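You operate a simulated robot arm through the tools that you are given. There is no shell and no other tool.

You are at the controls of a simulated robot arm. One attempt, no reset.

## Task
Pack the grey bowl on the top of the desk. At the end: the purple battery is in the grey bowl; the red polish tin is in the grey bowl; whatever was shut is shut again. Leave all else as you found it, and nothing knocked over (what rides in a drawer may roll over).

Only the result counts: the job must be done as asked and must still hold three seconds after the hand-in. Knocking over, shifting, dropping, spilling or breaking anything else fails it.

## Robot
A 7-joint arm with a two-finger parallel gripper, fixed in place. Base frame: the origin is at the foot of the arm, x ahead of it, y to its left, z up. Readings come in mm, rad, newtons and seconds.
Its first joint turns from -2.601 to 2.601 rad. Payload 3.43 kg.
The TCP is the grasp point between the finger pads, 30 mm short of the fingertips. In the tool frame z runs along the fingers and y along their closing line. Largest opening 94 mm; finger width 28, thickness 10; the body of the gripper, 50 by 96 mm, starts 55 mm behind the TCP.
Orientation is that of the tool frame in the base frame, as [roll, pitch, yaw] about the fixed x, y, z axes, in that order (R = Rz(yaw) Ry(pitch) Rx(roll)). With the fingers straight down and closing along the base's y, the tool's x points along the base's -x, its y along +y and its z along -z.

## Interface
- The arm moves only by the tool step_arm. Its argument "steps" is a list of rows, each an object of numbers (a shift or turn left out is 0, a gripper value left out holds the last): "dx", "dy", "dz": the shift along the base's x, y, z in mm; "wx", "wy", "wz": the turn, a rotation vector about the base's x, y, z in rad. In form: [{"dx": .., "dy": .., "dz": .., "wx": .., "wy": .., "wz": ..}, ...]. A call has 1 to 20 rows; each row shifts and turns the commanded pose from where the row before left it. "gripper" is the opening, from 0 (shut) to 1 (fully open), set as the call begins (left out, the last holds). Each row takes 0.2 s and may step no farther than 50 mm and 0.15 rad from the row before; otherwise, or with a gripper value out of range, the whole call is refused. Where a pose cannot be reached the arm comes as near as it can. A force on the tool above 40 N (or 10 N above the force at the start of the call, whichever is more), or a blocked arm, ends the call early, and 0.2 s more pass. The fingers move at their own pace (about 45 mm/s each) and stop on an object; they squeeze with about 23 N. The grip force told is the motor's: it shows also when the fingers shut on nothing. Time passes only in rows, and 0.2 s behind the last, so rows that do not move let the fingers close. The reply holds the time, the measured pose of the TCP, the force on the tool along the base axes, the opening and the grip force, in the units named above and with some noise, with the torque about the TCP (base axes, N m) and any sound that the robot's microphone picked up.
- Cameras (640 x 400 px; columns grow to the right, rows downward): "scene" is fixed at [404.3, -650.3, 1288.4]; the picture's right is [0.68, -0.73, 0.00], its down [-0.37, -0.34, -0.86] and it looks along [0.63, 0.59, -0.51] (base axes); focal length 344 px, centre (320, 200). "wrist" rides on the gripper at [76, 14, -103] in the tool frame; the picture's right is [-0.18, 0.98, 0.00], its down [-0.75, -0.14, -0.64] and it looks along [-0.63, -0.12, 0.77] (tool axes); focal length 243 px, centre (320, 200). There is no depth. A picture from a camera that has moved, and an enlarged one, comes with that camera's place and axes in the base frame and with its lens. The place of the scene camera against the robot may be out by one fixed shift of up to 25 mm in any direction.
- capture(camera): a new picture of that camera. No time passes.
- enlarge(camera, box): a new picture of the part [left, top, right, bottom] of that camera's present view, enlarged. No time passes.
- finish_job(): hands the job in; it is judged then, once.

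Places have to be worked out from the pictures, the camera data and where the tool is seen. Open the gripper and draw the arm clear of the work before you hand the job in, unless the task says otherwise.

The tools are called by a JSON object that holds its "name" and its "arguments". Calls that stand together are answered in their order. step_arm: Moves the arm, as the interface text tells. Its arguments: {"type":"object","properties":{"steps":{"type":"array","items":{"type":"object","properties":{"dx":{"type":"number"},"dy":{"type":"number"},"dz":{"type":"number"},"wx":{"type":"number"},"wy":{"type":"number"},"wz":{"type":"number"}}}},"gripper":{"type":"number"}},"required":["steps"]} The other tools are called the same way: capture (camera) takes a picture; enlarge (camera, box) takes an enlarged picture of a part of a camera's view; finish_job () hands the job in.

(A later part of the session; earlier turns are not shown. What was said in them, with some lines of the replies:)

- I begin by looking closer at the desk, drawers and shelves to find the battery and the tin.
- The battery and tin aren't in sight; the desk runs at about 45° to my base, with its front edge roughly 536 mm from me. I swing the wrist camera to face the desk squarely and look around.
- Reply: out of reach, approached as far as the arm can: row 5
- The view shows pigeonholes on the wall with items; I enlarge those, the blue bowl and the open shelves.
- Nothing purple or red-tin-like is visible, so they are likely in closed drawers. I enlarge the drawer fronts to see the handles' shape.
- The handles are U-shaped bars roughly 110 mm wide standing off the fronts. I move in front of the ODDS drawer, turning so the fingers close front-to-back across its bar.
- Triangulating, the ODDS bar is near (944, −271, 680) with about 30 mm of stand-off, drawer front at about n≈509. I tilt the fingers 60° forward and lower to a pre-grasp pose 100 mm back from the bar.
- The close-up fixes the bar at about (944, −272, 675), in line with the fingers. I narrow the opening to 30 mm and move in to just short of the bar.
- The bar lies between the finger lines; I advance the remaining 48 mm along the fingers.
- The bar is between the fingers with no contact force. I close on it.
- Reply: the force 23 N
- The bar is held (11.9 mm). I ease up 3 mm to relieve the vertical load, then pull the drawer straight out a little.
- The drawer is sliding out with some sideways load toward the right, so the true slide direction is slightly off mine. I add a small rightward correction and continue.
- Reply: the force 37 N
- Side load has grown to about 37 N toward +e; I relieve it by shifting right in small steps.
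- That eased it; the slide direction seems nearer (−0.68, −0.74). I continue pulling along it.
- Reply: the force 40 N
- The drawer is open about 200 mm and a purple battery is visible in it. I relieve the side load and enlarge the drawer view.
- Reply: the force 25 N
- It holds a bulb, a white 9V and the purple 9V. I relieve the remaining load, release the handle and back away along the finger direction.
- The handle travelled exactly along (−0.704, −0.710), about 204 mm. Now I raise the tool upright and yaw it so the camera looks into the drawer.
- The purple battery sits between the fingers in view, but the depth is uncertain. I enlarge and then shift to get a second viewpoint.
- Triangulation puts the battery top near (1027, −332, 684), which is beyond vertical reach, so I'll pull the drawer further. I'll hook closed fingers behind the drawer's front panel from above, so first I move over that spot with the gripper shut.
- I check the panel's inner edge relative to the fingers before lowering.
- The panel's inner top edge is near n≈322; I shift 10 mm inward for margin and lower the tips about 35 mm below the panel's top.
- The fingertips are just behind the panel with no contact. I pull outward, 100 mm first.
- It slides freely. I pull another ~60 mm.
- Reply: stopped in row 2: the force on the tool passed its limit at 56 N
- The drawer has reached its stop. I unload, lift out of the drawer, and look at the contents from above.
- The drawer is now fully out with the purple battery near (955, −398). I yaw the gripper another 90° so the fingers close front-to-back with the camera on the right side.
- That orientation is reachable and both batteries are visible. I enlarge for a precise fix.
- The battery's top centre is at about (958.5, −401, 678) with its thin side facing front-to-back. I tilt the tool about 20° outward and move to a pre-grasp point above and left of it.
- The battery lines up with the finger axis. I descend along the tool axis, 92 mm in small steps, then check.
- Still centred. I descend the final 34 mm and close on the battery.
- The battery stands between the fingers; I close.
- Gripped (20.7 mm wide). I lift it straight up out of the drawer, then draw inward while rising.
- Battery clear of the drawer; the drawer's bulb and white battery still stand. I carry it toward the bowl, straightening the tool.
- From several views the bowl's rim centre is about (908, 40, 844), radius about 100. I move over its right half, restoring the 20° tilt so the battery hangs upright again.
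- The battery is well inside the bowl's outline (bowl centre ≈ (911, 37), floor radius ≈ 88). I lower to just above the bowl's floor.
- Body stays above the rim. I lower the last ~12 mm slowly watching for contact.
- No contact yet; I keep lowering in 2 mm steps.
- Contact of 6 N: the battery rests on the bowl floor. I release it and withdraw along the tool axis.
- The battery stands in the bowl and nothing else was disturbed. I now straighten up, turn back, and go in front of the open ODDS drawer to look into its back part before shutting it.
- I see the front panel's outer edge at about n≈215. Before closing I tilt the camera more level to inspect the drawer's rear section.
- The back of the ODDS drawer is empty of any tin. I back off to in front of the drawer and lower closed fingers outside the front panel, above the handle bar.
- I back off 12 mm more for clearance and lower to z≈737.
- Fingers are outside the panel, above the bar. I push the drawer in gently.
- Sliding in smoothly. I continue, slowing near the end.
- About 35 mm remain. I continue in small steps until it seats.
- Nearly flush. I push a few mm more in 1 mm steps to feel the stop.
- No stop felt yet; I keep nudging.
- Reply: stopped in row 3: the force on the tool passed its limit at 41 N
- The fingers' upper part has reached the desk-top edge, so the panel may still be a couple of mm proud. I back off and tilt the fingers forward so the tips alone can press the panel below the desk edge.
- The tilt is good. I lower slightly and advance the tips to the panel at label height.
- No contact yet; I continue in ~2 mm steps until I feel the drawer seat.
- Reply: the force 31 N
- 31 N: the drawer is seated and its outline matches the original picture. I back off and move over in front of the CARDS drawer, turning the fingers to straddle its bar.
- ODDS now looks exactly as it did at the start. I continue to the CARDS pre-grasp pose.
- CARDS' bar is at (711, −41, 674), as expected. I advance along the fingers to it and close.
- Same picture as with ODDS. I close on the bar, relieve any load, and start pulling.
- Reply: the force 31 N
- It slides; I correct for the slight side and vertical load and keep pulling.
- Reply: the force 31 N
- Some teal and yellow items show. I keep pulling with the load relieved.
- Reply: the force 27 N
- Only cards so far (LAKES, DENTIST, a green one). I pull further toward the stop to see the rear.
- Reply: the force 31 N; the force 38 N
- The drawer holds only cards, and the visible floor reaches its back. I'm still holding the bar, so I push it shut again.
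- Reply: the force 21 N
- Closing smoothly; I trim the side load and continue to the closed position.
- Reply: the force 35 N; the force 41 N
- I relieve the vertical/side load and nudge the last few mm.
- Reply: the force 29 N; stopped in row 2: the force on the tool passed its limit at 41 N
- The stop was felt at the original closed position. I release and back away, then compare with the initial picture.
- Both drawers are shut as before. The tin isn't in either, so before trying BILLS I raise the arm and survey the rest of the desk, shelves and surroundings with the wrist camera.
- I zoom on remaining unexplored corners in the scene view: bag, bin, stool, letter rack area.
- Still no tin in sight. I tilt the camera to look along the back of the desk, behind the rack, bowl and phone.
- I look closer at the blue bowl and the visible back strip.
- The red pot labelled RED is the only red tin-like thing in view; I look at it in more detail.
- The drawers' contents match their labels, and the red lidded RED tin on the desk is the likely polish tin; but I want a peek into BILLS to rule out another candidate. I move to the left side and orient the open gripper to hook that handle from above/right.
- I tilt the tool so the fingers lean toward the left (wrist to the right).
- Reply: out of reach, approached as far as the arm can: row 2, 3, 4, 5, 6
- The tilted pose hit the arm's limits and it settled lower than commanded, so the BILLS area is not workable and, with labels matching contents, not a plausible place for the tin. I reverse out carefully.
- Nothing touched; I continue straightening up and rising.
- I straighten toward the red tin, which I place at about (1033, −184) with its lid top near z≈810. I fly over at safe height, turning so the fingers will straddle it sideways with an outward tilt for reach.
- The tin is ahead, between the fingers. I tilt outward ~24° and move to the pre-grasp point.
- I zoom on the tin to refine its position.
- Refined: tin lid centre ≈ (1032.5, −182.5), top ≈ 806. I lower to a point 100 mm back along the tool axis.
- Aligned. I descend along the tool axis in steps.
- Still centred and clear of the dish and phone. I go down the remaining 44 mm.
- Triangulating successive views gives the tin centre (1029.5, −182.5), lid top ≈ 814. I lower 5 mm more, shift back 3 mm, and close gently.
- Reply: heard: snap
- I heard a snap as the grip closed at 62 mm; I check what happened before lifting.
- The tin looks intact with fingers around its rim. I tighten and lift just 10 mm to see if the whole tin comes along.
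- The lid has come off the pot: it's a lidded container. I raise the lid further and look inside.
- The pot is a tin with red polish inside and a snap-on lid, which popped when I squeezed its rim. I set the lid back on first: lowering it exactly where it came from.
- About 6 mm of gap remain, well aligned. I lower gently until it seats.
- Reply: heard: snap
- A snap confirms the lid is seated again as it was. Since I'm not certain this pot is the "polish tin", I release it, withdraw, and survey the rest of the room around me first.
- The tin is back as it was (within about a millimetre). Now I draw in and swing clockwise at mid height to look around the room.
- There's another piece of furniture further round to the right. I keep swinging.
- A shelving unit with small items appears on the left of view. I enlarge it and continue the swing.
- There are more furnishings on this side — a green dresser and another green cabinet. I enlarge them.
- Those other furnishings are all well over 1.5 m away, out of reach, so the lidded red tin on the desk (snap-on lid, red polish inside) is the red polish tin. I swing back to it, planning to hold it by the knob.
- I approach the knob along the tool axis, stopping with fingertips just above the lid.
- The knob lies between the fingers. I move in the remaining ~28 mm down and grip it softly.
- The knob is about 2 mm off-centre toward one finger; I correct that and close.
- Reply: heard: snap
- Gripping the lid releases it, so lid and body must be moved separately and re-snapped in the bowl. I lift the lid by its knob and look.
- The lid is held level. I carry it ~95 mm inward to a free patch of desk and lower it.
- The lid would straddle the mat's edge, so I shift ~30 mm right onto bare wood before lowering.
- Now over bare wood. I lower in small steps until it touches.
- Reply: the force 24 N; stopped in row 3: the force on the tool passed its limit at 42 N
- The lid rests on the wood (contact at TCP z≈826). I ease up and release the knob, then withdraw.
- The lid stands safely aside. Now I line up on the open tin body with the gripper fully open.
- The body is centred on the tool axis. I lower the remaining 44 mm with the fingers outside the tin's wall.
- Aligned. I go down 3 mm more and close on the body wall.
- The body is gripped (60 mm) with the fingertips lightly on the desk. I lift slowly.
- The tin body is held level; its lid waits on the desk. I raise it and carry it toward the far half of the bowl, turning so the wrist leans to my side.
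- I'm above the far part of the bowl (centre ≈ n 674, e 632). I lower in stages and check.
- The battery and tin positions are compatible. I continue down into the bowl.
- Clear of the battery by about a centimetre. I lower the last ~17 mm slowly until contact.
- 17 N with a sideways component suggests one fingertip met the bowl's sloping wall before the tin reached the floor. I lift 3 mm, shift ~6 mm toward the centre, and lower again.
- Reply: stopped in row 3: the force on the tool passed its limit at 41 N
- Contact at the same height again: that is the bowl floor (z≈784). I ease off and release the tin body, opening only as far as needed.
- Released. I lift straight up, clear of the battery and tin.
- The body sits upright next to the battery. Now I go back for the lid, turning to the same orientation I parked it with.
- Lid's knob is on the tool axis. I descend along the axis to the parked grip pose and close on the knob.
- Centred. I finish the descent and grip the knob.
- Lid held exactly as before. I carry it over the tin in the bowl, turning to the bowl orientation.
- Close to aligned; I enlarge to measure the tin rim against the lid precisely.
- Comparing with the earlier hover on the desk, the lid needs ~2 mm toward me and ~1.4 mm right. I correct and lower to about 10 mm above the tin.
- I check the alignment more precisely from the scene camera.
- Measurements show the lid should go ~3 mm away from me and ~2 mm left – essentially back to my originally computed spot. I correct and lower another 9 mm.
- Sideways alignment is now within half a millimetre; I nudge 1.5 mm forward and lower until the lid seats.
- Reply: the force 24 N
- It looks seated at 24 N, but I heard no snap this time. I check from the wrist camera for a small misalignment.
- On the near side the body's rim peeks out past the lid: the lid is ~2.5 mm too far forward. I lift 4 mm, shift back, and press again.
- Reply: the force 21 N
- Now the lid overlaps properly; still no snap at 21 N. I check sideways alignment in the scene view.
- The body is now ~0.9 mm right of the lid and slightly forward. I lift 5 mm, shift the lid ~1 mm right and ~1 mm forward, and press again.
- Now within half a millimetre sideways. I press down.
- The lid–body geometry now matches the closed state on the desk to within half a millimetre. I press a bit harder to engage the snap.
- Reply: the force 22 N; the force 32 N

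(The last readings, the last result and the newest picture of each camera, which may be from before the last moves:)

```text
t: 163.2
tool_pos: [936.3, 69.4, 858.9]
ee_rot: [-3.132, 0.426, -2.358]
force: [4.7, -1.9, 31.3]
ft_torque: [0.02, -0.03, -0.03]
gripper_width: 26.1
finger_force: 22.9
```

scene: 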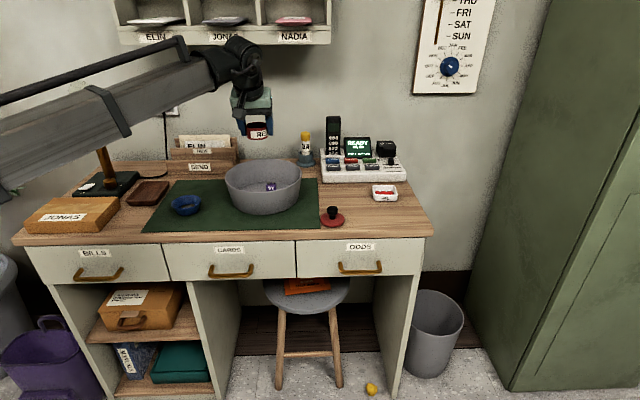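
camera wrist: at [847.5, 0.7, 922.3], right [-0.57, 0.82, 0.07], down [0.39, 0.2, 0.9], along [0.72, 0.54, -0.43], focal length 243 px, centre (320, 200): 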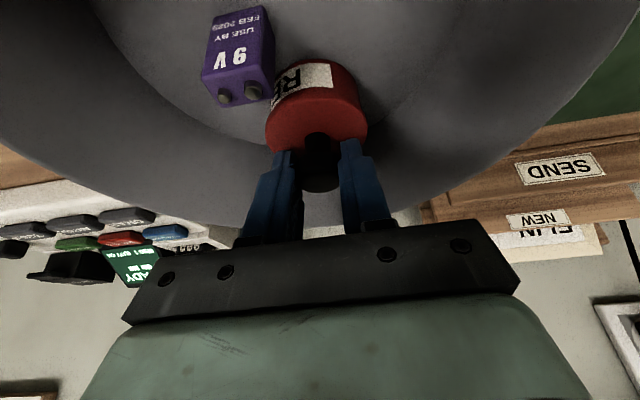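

Still no snap at 31 N. I ease off to a light press and wiggle the lid slightly to let it find its seat.

{"name": "step_arm", "arguments": {"steps": [{"dz": 2}, {"dx": 0.7, "dy": 0.7}, {"dz": -1.2}, {}]}}

{"name": "step_arm", "arguments": {"steps": [{"dz": 0.8}, {"dx": -0.7, "dy": 0.7}, {"dz": -0.8}, {}]}}

{"name": "step_arm", "arguments": {"steps": [{"dz": 0.8}, {"dx": -0.9, "dy": -0.9}, {"dz": -0.8}, {}]}}

```text
t: 164.2
tool_pos: [936.8, 70.4, 859.4]
ee_rot: [-3.134, 0.425, -2.356]
force: [-4.6, -3.3, 13.9]
ft_torque: [-0.06, 0.41, 0.06]
gripper_width: 26.0
finger_force: 23.1
```

```text
t: 165.2
tool_pos: [937.8, 70.4, 858.4]
ee_rot: [-3.134, 0.427, -2.356]
force: [0.0, -1.2, 4.6]
ft_torque: [0.0, 0.09, 0.04]
gripper_width: 26.3
finger_force: 23.2
```

```text
t: 166.2
tool_pos: [935.6, 69.2, 859.6]
ee_rot: [-3.134, 0.426, -2.358]
force: [-0.3, 1.0, 0.7]
ft_torque: [0.0, 0.04, 0.03]
gripper_width: 26.2
finger_force: 22.9
```

The lid seems to have settled a little lower. I look again at the fit.

{"name": "enlarge", "arguments": {"camera": "scene", "box": [250, 160, 290, 195]}}

{"name": "enlarge", "arguments": {"camera": "wrist", "box": [270, 30, 370, 160]}}

```text
11.43 times, centred on (270, 178) of scene
camera zoom: at [404.3, -650.3, 1288.4], right [0.68, -0.73, 0.0], down [-0.37, -0.34, -0.86], along [0.63, 0.59, -0.51], focal length 3925 px, centre (891, 457)
```

zoom: 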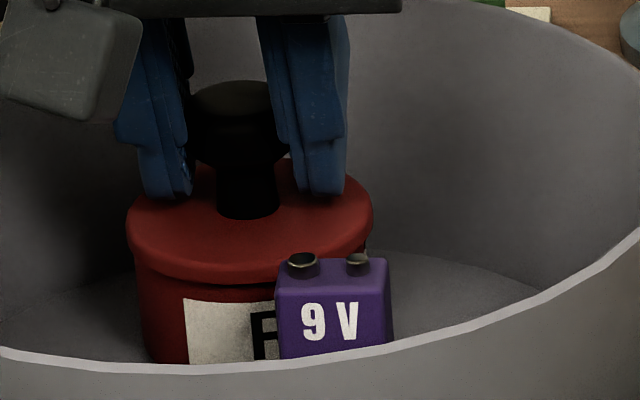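

```text
3.08 times, centred on (320, 95) of wrist
camera zoom: at [847.1, 0.5, 921.2], right [-0.57, 0.82, 0.07], down [0.39, 0.2, 0.9], along [0.72, 0.54, -0.44], focal length 746 px, centre (320, 523)
```

zoom: 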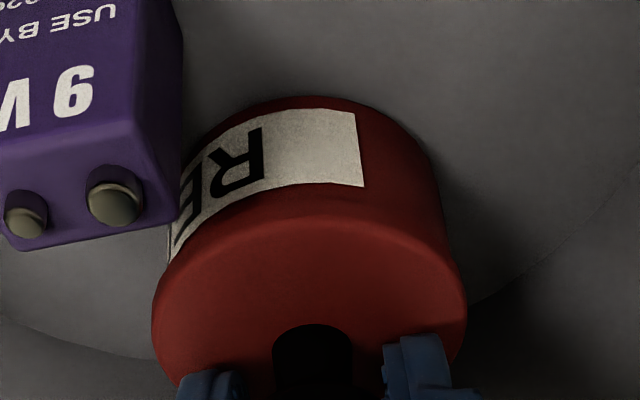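

Shadow suggests the lid overhangs slightly toward the camera side. I lift a touch, move it 1 mm forward, and press again.

{"name": "step_arm", "arguments": {"steps": [{"dz": 1}, {"dx": 0.7, "dy": 0.7}, {"dz": -1.5}, {"dz": -1}, {}]}}

{"name": "step_arm", "arguments": {"steps": [{"dz": 1}, {"dx": 0.5, "dy": -0.5}, {"dz": -1}, {"dz": -0.7}, {}]}}

{"name": "enlarge", "arguments": {"camera": "scene", "box": [256, 168, 280, 189]}}

```text
t: 167.4
tool_pos: [937.2, 70.3, 859.6]
ee_rot: [-3.128, 0.428, -2.356]
force: [-0.6, -3.4, 29.9]
ft_torque: [-0.08, 0.36, -0.02]
gripper_width: 26.4
finger_force: 23.2
```

```text
t: 168.5
tool_pos: [935.7, 70.2, 859.5]
ee_rot: [-3.134, 0.428, -2.356]
force: [-4.9, -2.1, 14.6]
ft_torque: [-0.09, 0.4, 0.01]
gripper_width: 26.0
finger_force: 22.9
stopped in row 5: the force on the tool passed its limit at 41 N (the readings are from after the stop); the commanded pose is now the measured one
```

```text
16.00 times, centred on (268, 178) of scene
camera zoom: at [404.3, -650.3, 1288.4], right [0.68, -0.73, 0.0], down [-0.37, -0.34, -0.86], along [0.63, 0.59, -0.51], focal length 5496 px, centre (1152, 544)
```

zoom: 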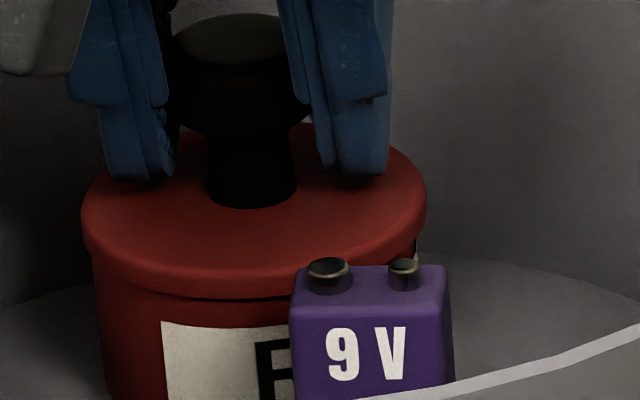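

The lid looks very slightly tilted in the grip. I relieve the force and release so it can rest flat on the rim, then I'll press it from above.

{"name": "step_arm", "arguments": {"steps": [{"dz": 1}, {}, {}]}}

{"name": "step_arm", "arguments": {"steps": [{}, {}, {}], "gripper": 0.5}}

{"name": "enlarge", "arguments": {"camera": "scene", "box": [250, 160, 290, 195]}}

{"name": "enlarge", "arguments": {"camera": "wrist", "box": [270, 30, 370, 160]}}

```text
t: 169.3
tool_pos: [936.3, 70.6, 859.1]
ee_rot: [-3.133, 0.427, -2.356]
force: [-3.0, -1.2, 12.5]
ft_torque: [0.04, 0.28, 0.0]
gripper_width: 26.4
finger_force: 23.2
```

```text
t: 170.1
tool_pos: [938.3, 70.3, 859.8]
ee_rot: [-3.131, 0.428, -2.357]
force: [3.8, -2.9, 16.2]
ft_torque: [-0.05, -0.02, -0.02]
gripper_width: 44.3
finger_force: 0.1
```

```text
11.43 times, centred on (270, 178) of scene
camera zoom: at [404.3, -650.3, 1288.4], right [0.68, -0.73, 0.0], down [-0.37, -0.34, -0.86], along [0.63, 0.59, -0.51], focal length 3925 px, centre (891, 457)
```

zoom: 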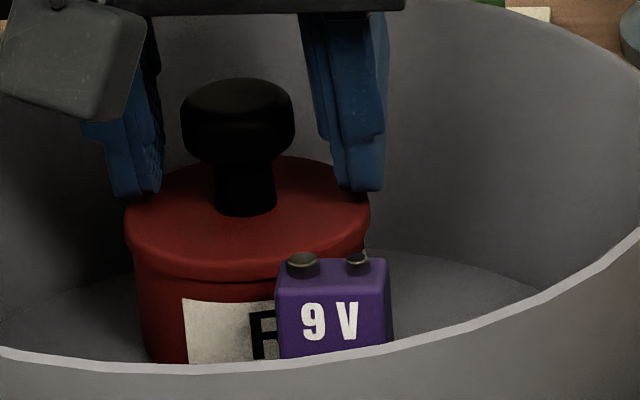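

```text
3.08 times, centred on (320, 95) of wrist
camera zoom: at [849.0, 1.6, 920.5], right [-0.57, 0.82, 0.07], down [0.39, 0.2, 0.9], along [0.72, 0.54, -0.43], focal length 746 px, centre (320, 523)
```

zoom: 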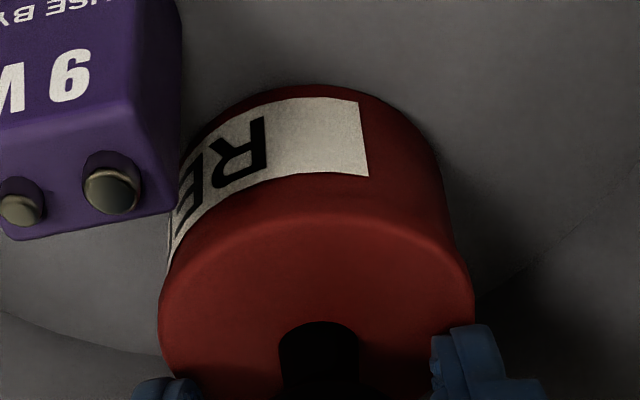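

The open fingertips were resting on the lid's top. I rise clear and inspect how the lid sits on the body.

{"name": "step_arm", "arguments": {"steps": [{"dz": 3}, {"dz": 15}, {"dz": 30}, {"dz": 35}], "gripper": 0.6}}

{"name": "enlarge", "arguments": {"camera": "scene", "box": [250, 160, 290, 195]}}

{"name": "capture", "arguments": {"camera": "wrist"}}

{"name": "enlarge", "arguments": {"camera": "wrist", "box": [240, 0, 400, 130]}}

```text
t: 171.1
tool_pos: [937.1, 68.0, 941.0]
ee_rot: [-3.132, 0.428, -2.355]
force: [-0.7, 0.3, -0.6]
ft_torque: [0.01, -0.01, 0.03]
gripper_width: 56.4
finger_force: 0.0
heard: snap
```

```text
11.43 times, centred on (270, 178) of scene
camera zoom: at [404.3, -650.3, 1288.4], right [0.68, -0.73, 0.0], down [-0.37, -0.34, -0.86], along [0.63, 0.59, -0.51], focal length 3925 px, centre (891, 457)
```

zoom: 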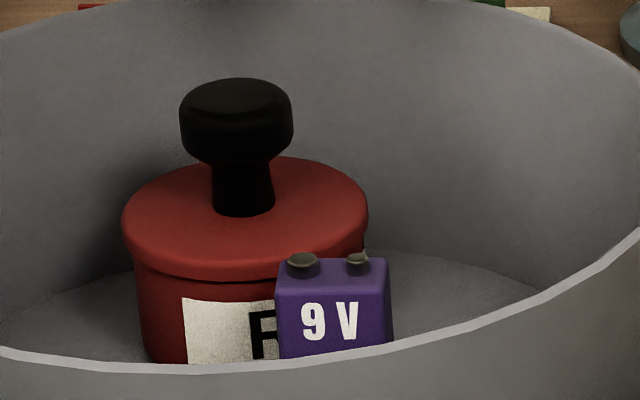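

```text
taken
camera wrist: at [847.8, 0.2, 1002.6], right [-0.57, 0.82, 0.07], down [0.39, 0.2, 0.9], along [0.72, 0.54, -0.44], focal length 243 px, centre (320, 200)
```

wrist: 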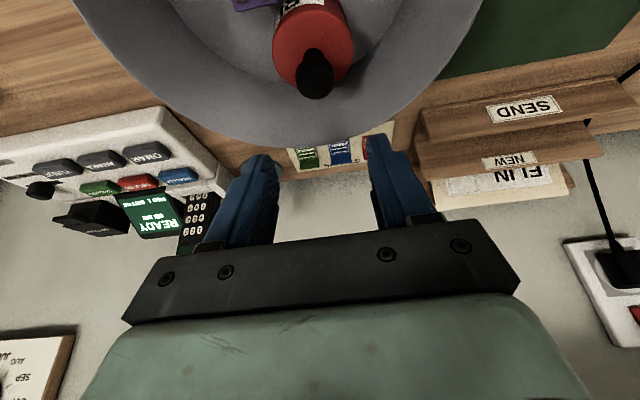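

```text
3.08 times, centred on (320, 65) of wrist
camera zoom: at [847.8, 0.2, 1002.6], right [-0.57, 0.82, 0.07], down [0.39, 0.2, 0.9], along [0.72, 0.54, -0.44], focal length 746 px, centre (320, 615)
```

zoom: 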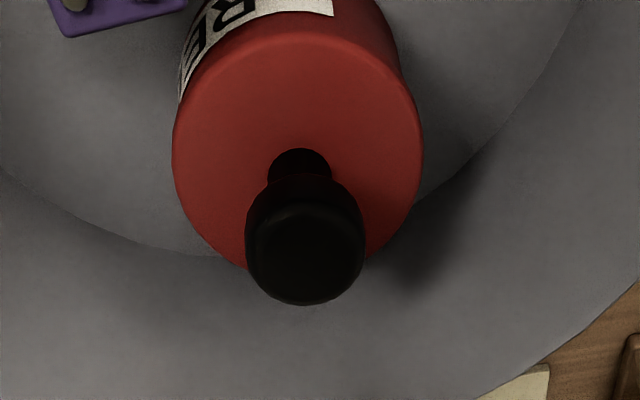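

The snap came as the lid settled freely: the tin is shut. I now withdraw upward and back toward the starting area, straightening the tool.

{"name": "step_arm", "arguments": {"steps": [{"dz": 35}, {"dx": -20, "dy": -25, "dz": 15, "wx": -0.101, "wy": 0.1}, {"dx": -25, "dy": -35, "wx": -0.101, "wy": 0.1}, {"dx": -25, "dy": -35, "wx": -0.101, "wy": 0.1}, {"dx": -25, "dy": -35}, {"dx": -25, "dy": -35, "dz": 10}, {"dx": -25, "dy": -35, "dz": 10}]}}

{"name": "capture", "arguments": {"camera": "scene"}}

{"name": "enlarge", "arguments": {"camera": "scene", "box": [190, 100, 350, 230]}}

{"name": "enlarge", "arguments": {"camera": "scene", "box": [20, 230, 440, 400]}}

{"name": "enlarge", "arguments": {"camera": "scene", "box": [290, 110, 450, 220]}}

{"name": "capture", "arguments": {"camera": "wrist"}}

```text
t: 172.7
tool_pos: [791.3, -130.6, 1013.8]
ee_rot: [-3.132, 0.001, -2.354]
force: [-0.5, -0.7, -0.2]
ft_torque: [0.0, -0.02, -0.01]
gripper_width: 56.4
finger_force: 0.1
```

```text
taken
```

scene: 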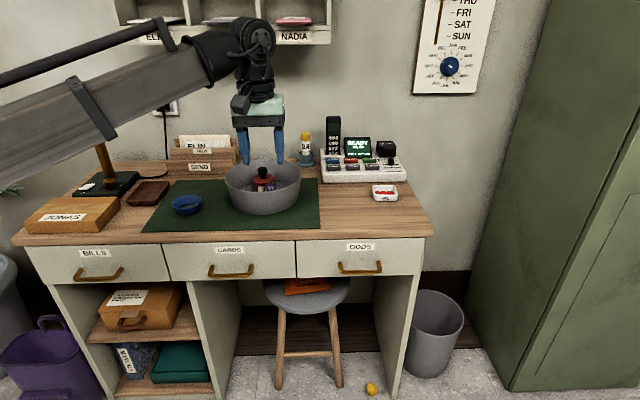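

```text
3.08 times, centred on (270, 165) of scene
camera zoom: at [404.3, -650.3, 1288.4], right [0.68, -0.73, 0.0], down [-0.37, -0.34, -0.86], along [0.63, 0.59, -0.51], focal length 1057 px, centre (474, 308)
```

zoom: 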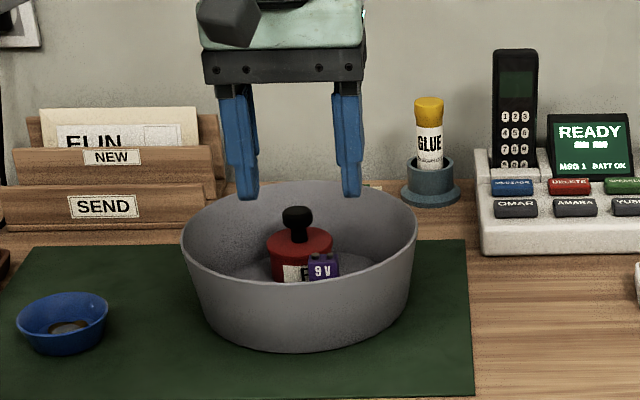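

```text
1.52 times, centred on (230, 315) of scene
camera zoom: at [404.3, -650.3, 1288.4], right [0.68, -0.73, 0.0], down [-0.37, -0.34, -0.86], along [0.63, 0.59, -0.51], focal length 523 px, centre (457, 25)
```

zoom: 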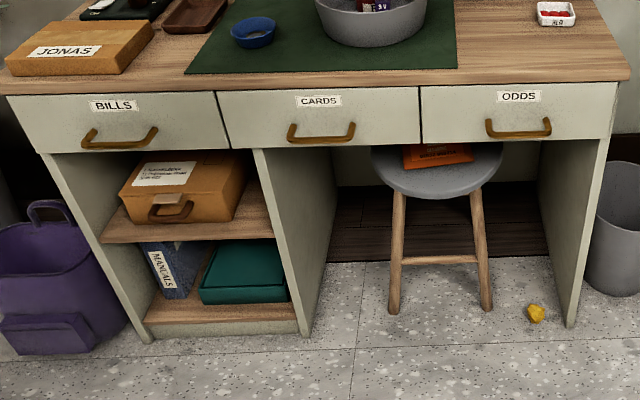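

```text
3.64 times, centred on (370, 165) of scene
camera zoom: at [404.3, -650.3, 1288.4], right [0.68, -0.73, 0.0], down [-0.37, -0.34, -0.86], along [0.63, 0.59, -0.51], focal length 1249 px, centre (138, 327)
```

zoom: 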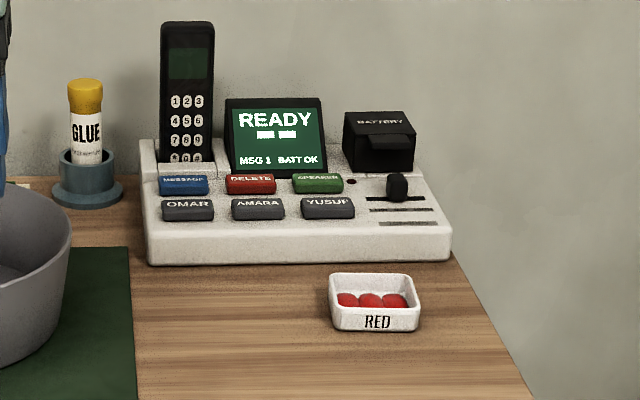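

```text
taken
camera wrist: at [727.8, -173.8, 1115.0], right [-0.57, 0.82, -0.01], down [0.63, 0.44, 0.64], along [0.54, 0.36, -0.76], focal length 243 px, centre (320, 200)
```

wrist: 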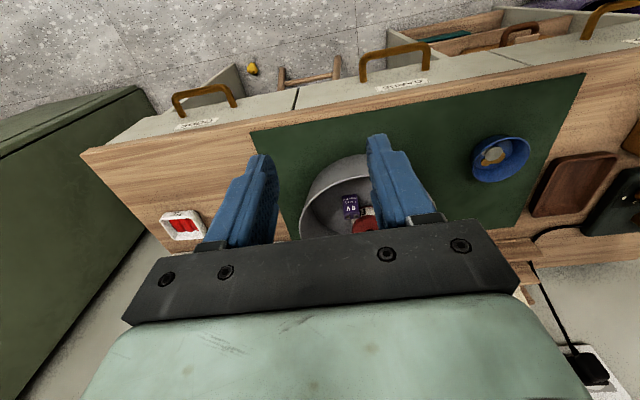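

All is as required: battery and shut tin in the bowl, bowl and other items unmoved, all drawers flush. I open the gripper fully, draw back a bit more, and do a last check.

{"name": "step_arm", "arguments": {"steps": [{"dx": -25, "dy": -25, "dz": 10}, {"dx": -25, "dy": -25, "dz": 10}, {}, {}, {}], "gripper": 1}}

{"name": "enlarge", "arguments": {"camera": "scene", "box": [190, 130, 350, 230]}}

```text
t: 173.9
tool_pos: [741.4, -179.3, 1032.9]
ee_rot: [-3.132, 0.002, -2.353]
force: [-0.1, 0.3, 0.1]
ft_torque: [0.0, -0.02, 0.02]
gripper_width: 94.2
finger_force: 0.0
```

```text
4.00 times, centred on (270, 180) of scene
camera zoom: at [404.3, -650.3, 1288.4], right [0.68, -0.73, 0.0], down [-0.37, -0.34, -0.86], along [0.63, 0.59, -0.51], focal length 1374 px, centre (520, 280)
```

zoom: 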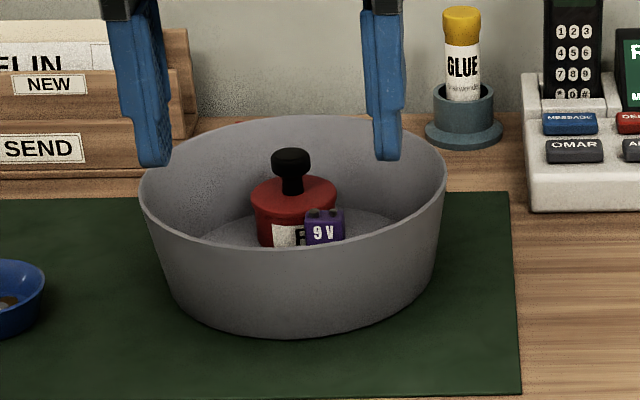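

The battery and the closed tin stand in the grey bowl, the drawers are shut and the arm is clear. I hand the job in.

{"name": "finish_job", "arguments": {}}

```text
The job is handed in.
```

I handed the job in with the purple battery and a red tin in the grey bowl. I'm fairly sure, but not certain, that the tin is the red polish tin you meant.

- **Battery:** It was in the ODDS drawer. I placed it upright in the bowl and shut the drawer, which now looks the same as at the start. A light bulb and a white battery were left inside.
- **Tin:** I took the lidded red tin labelled "RED" that stood on the desk. It isn't marked "polish", but it was the only red tin I found within reach. I didn't look in the BILLS drawer, because it was too awkward for the arm to reach.
- **Tin lid:** The lid popped off when I gripped it, so I moved the tin and lid separately and put the lid back on in the bowl. A snap was heard as it settled, and it looks shut.
- **CARDS drawer:** I opened it to look for the tin, found only cards, and shut it again.
- **Everything else:** In the last pictures nothing else had shifted or been knocked over. The gripper is open and the arm is clear of the desk.
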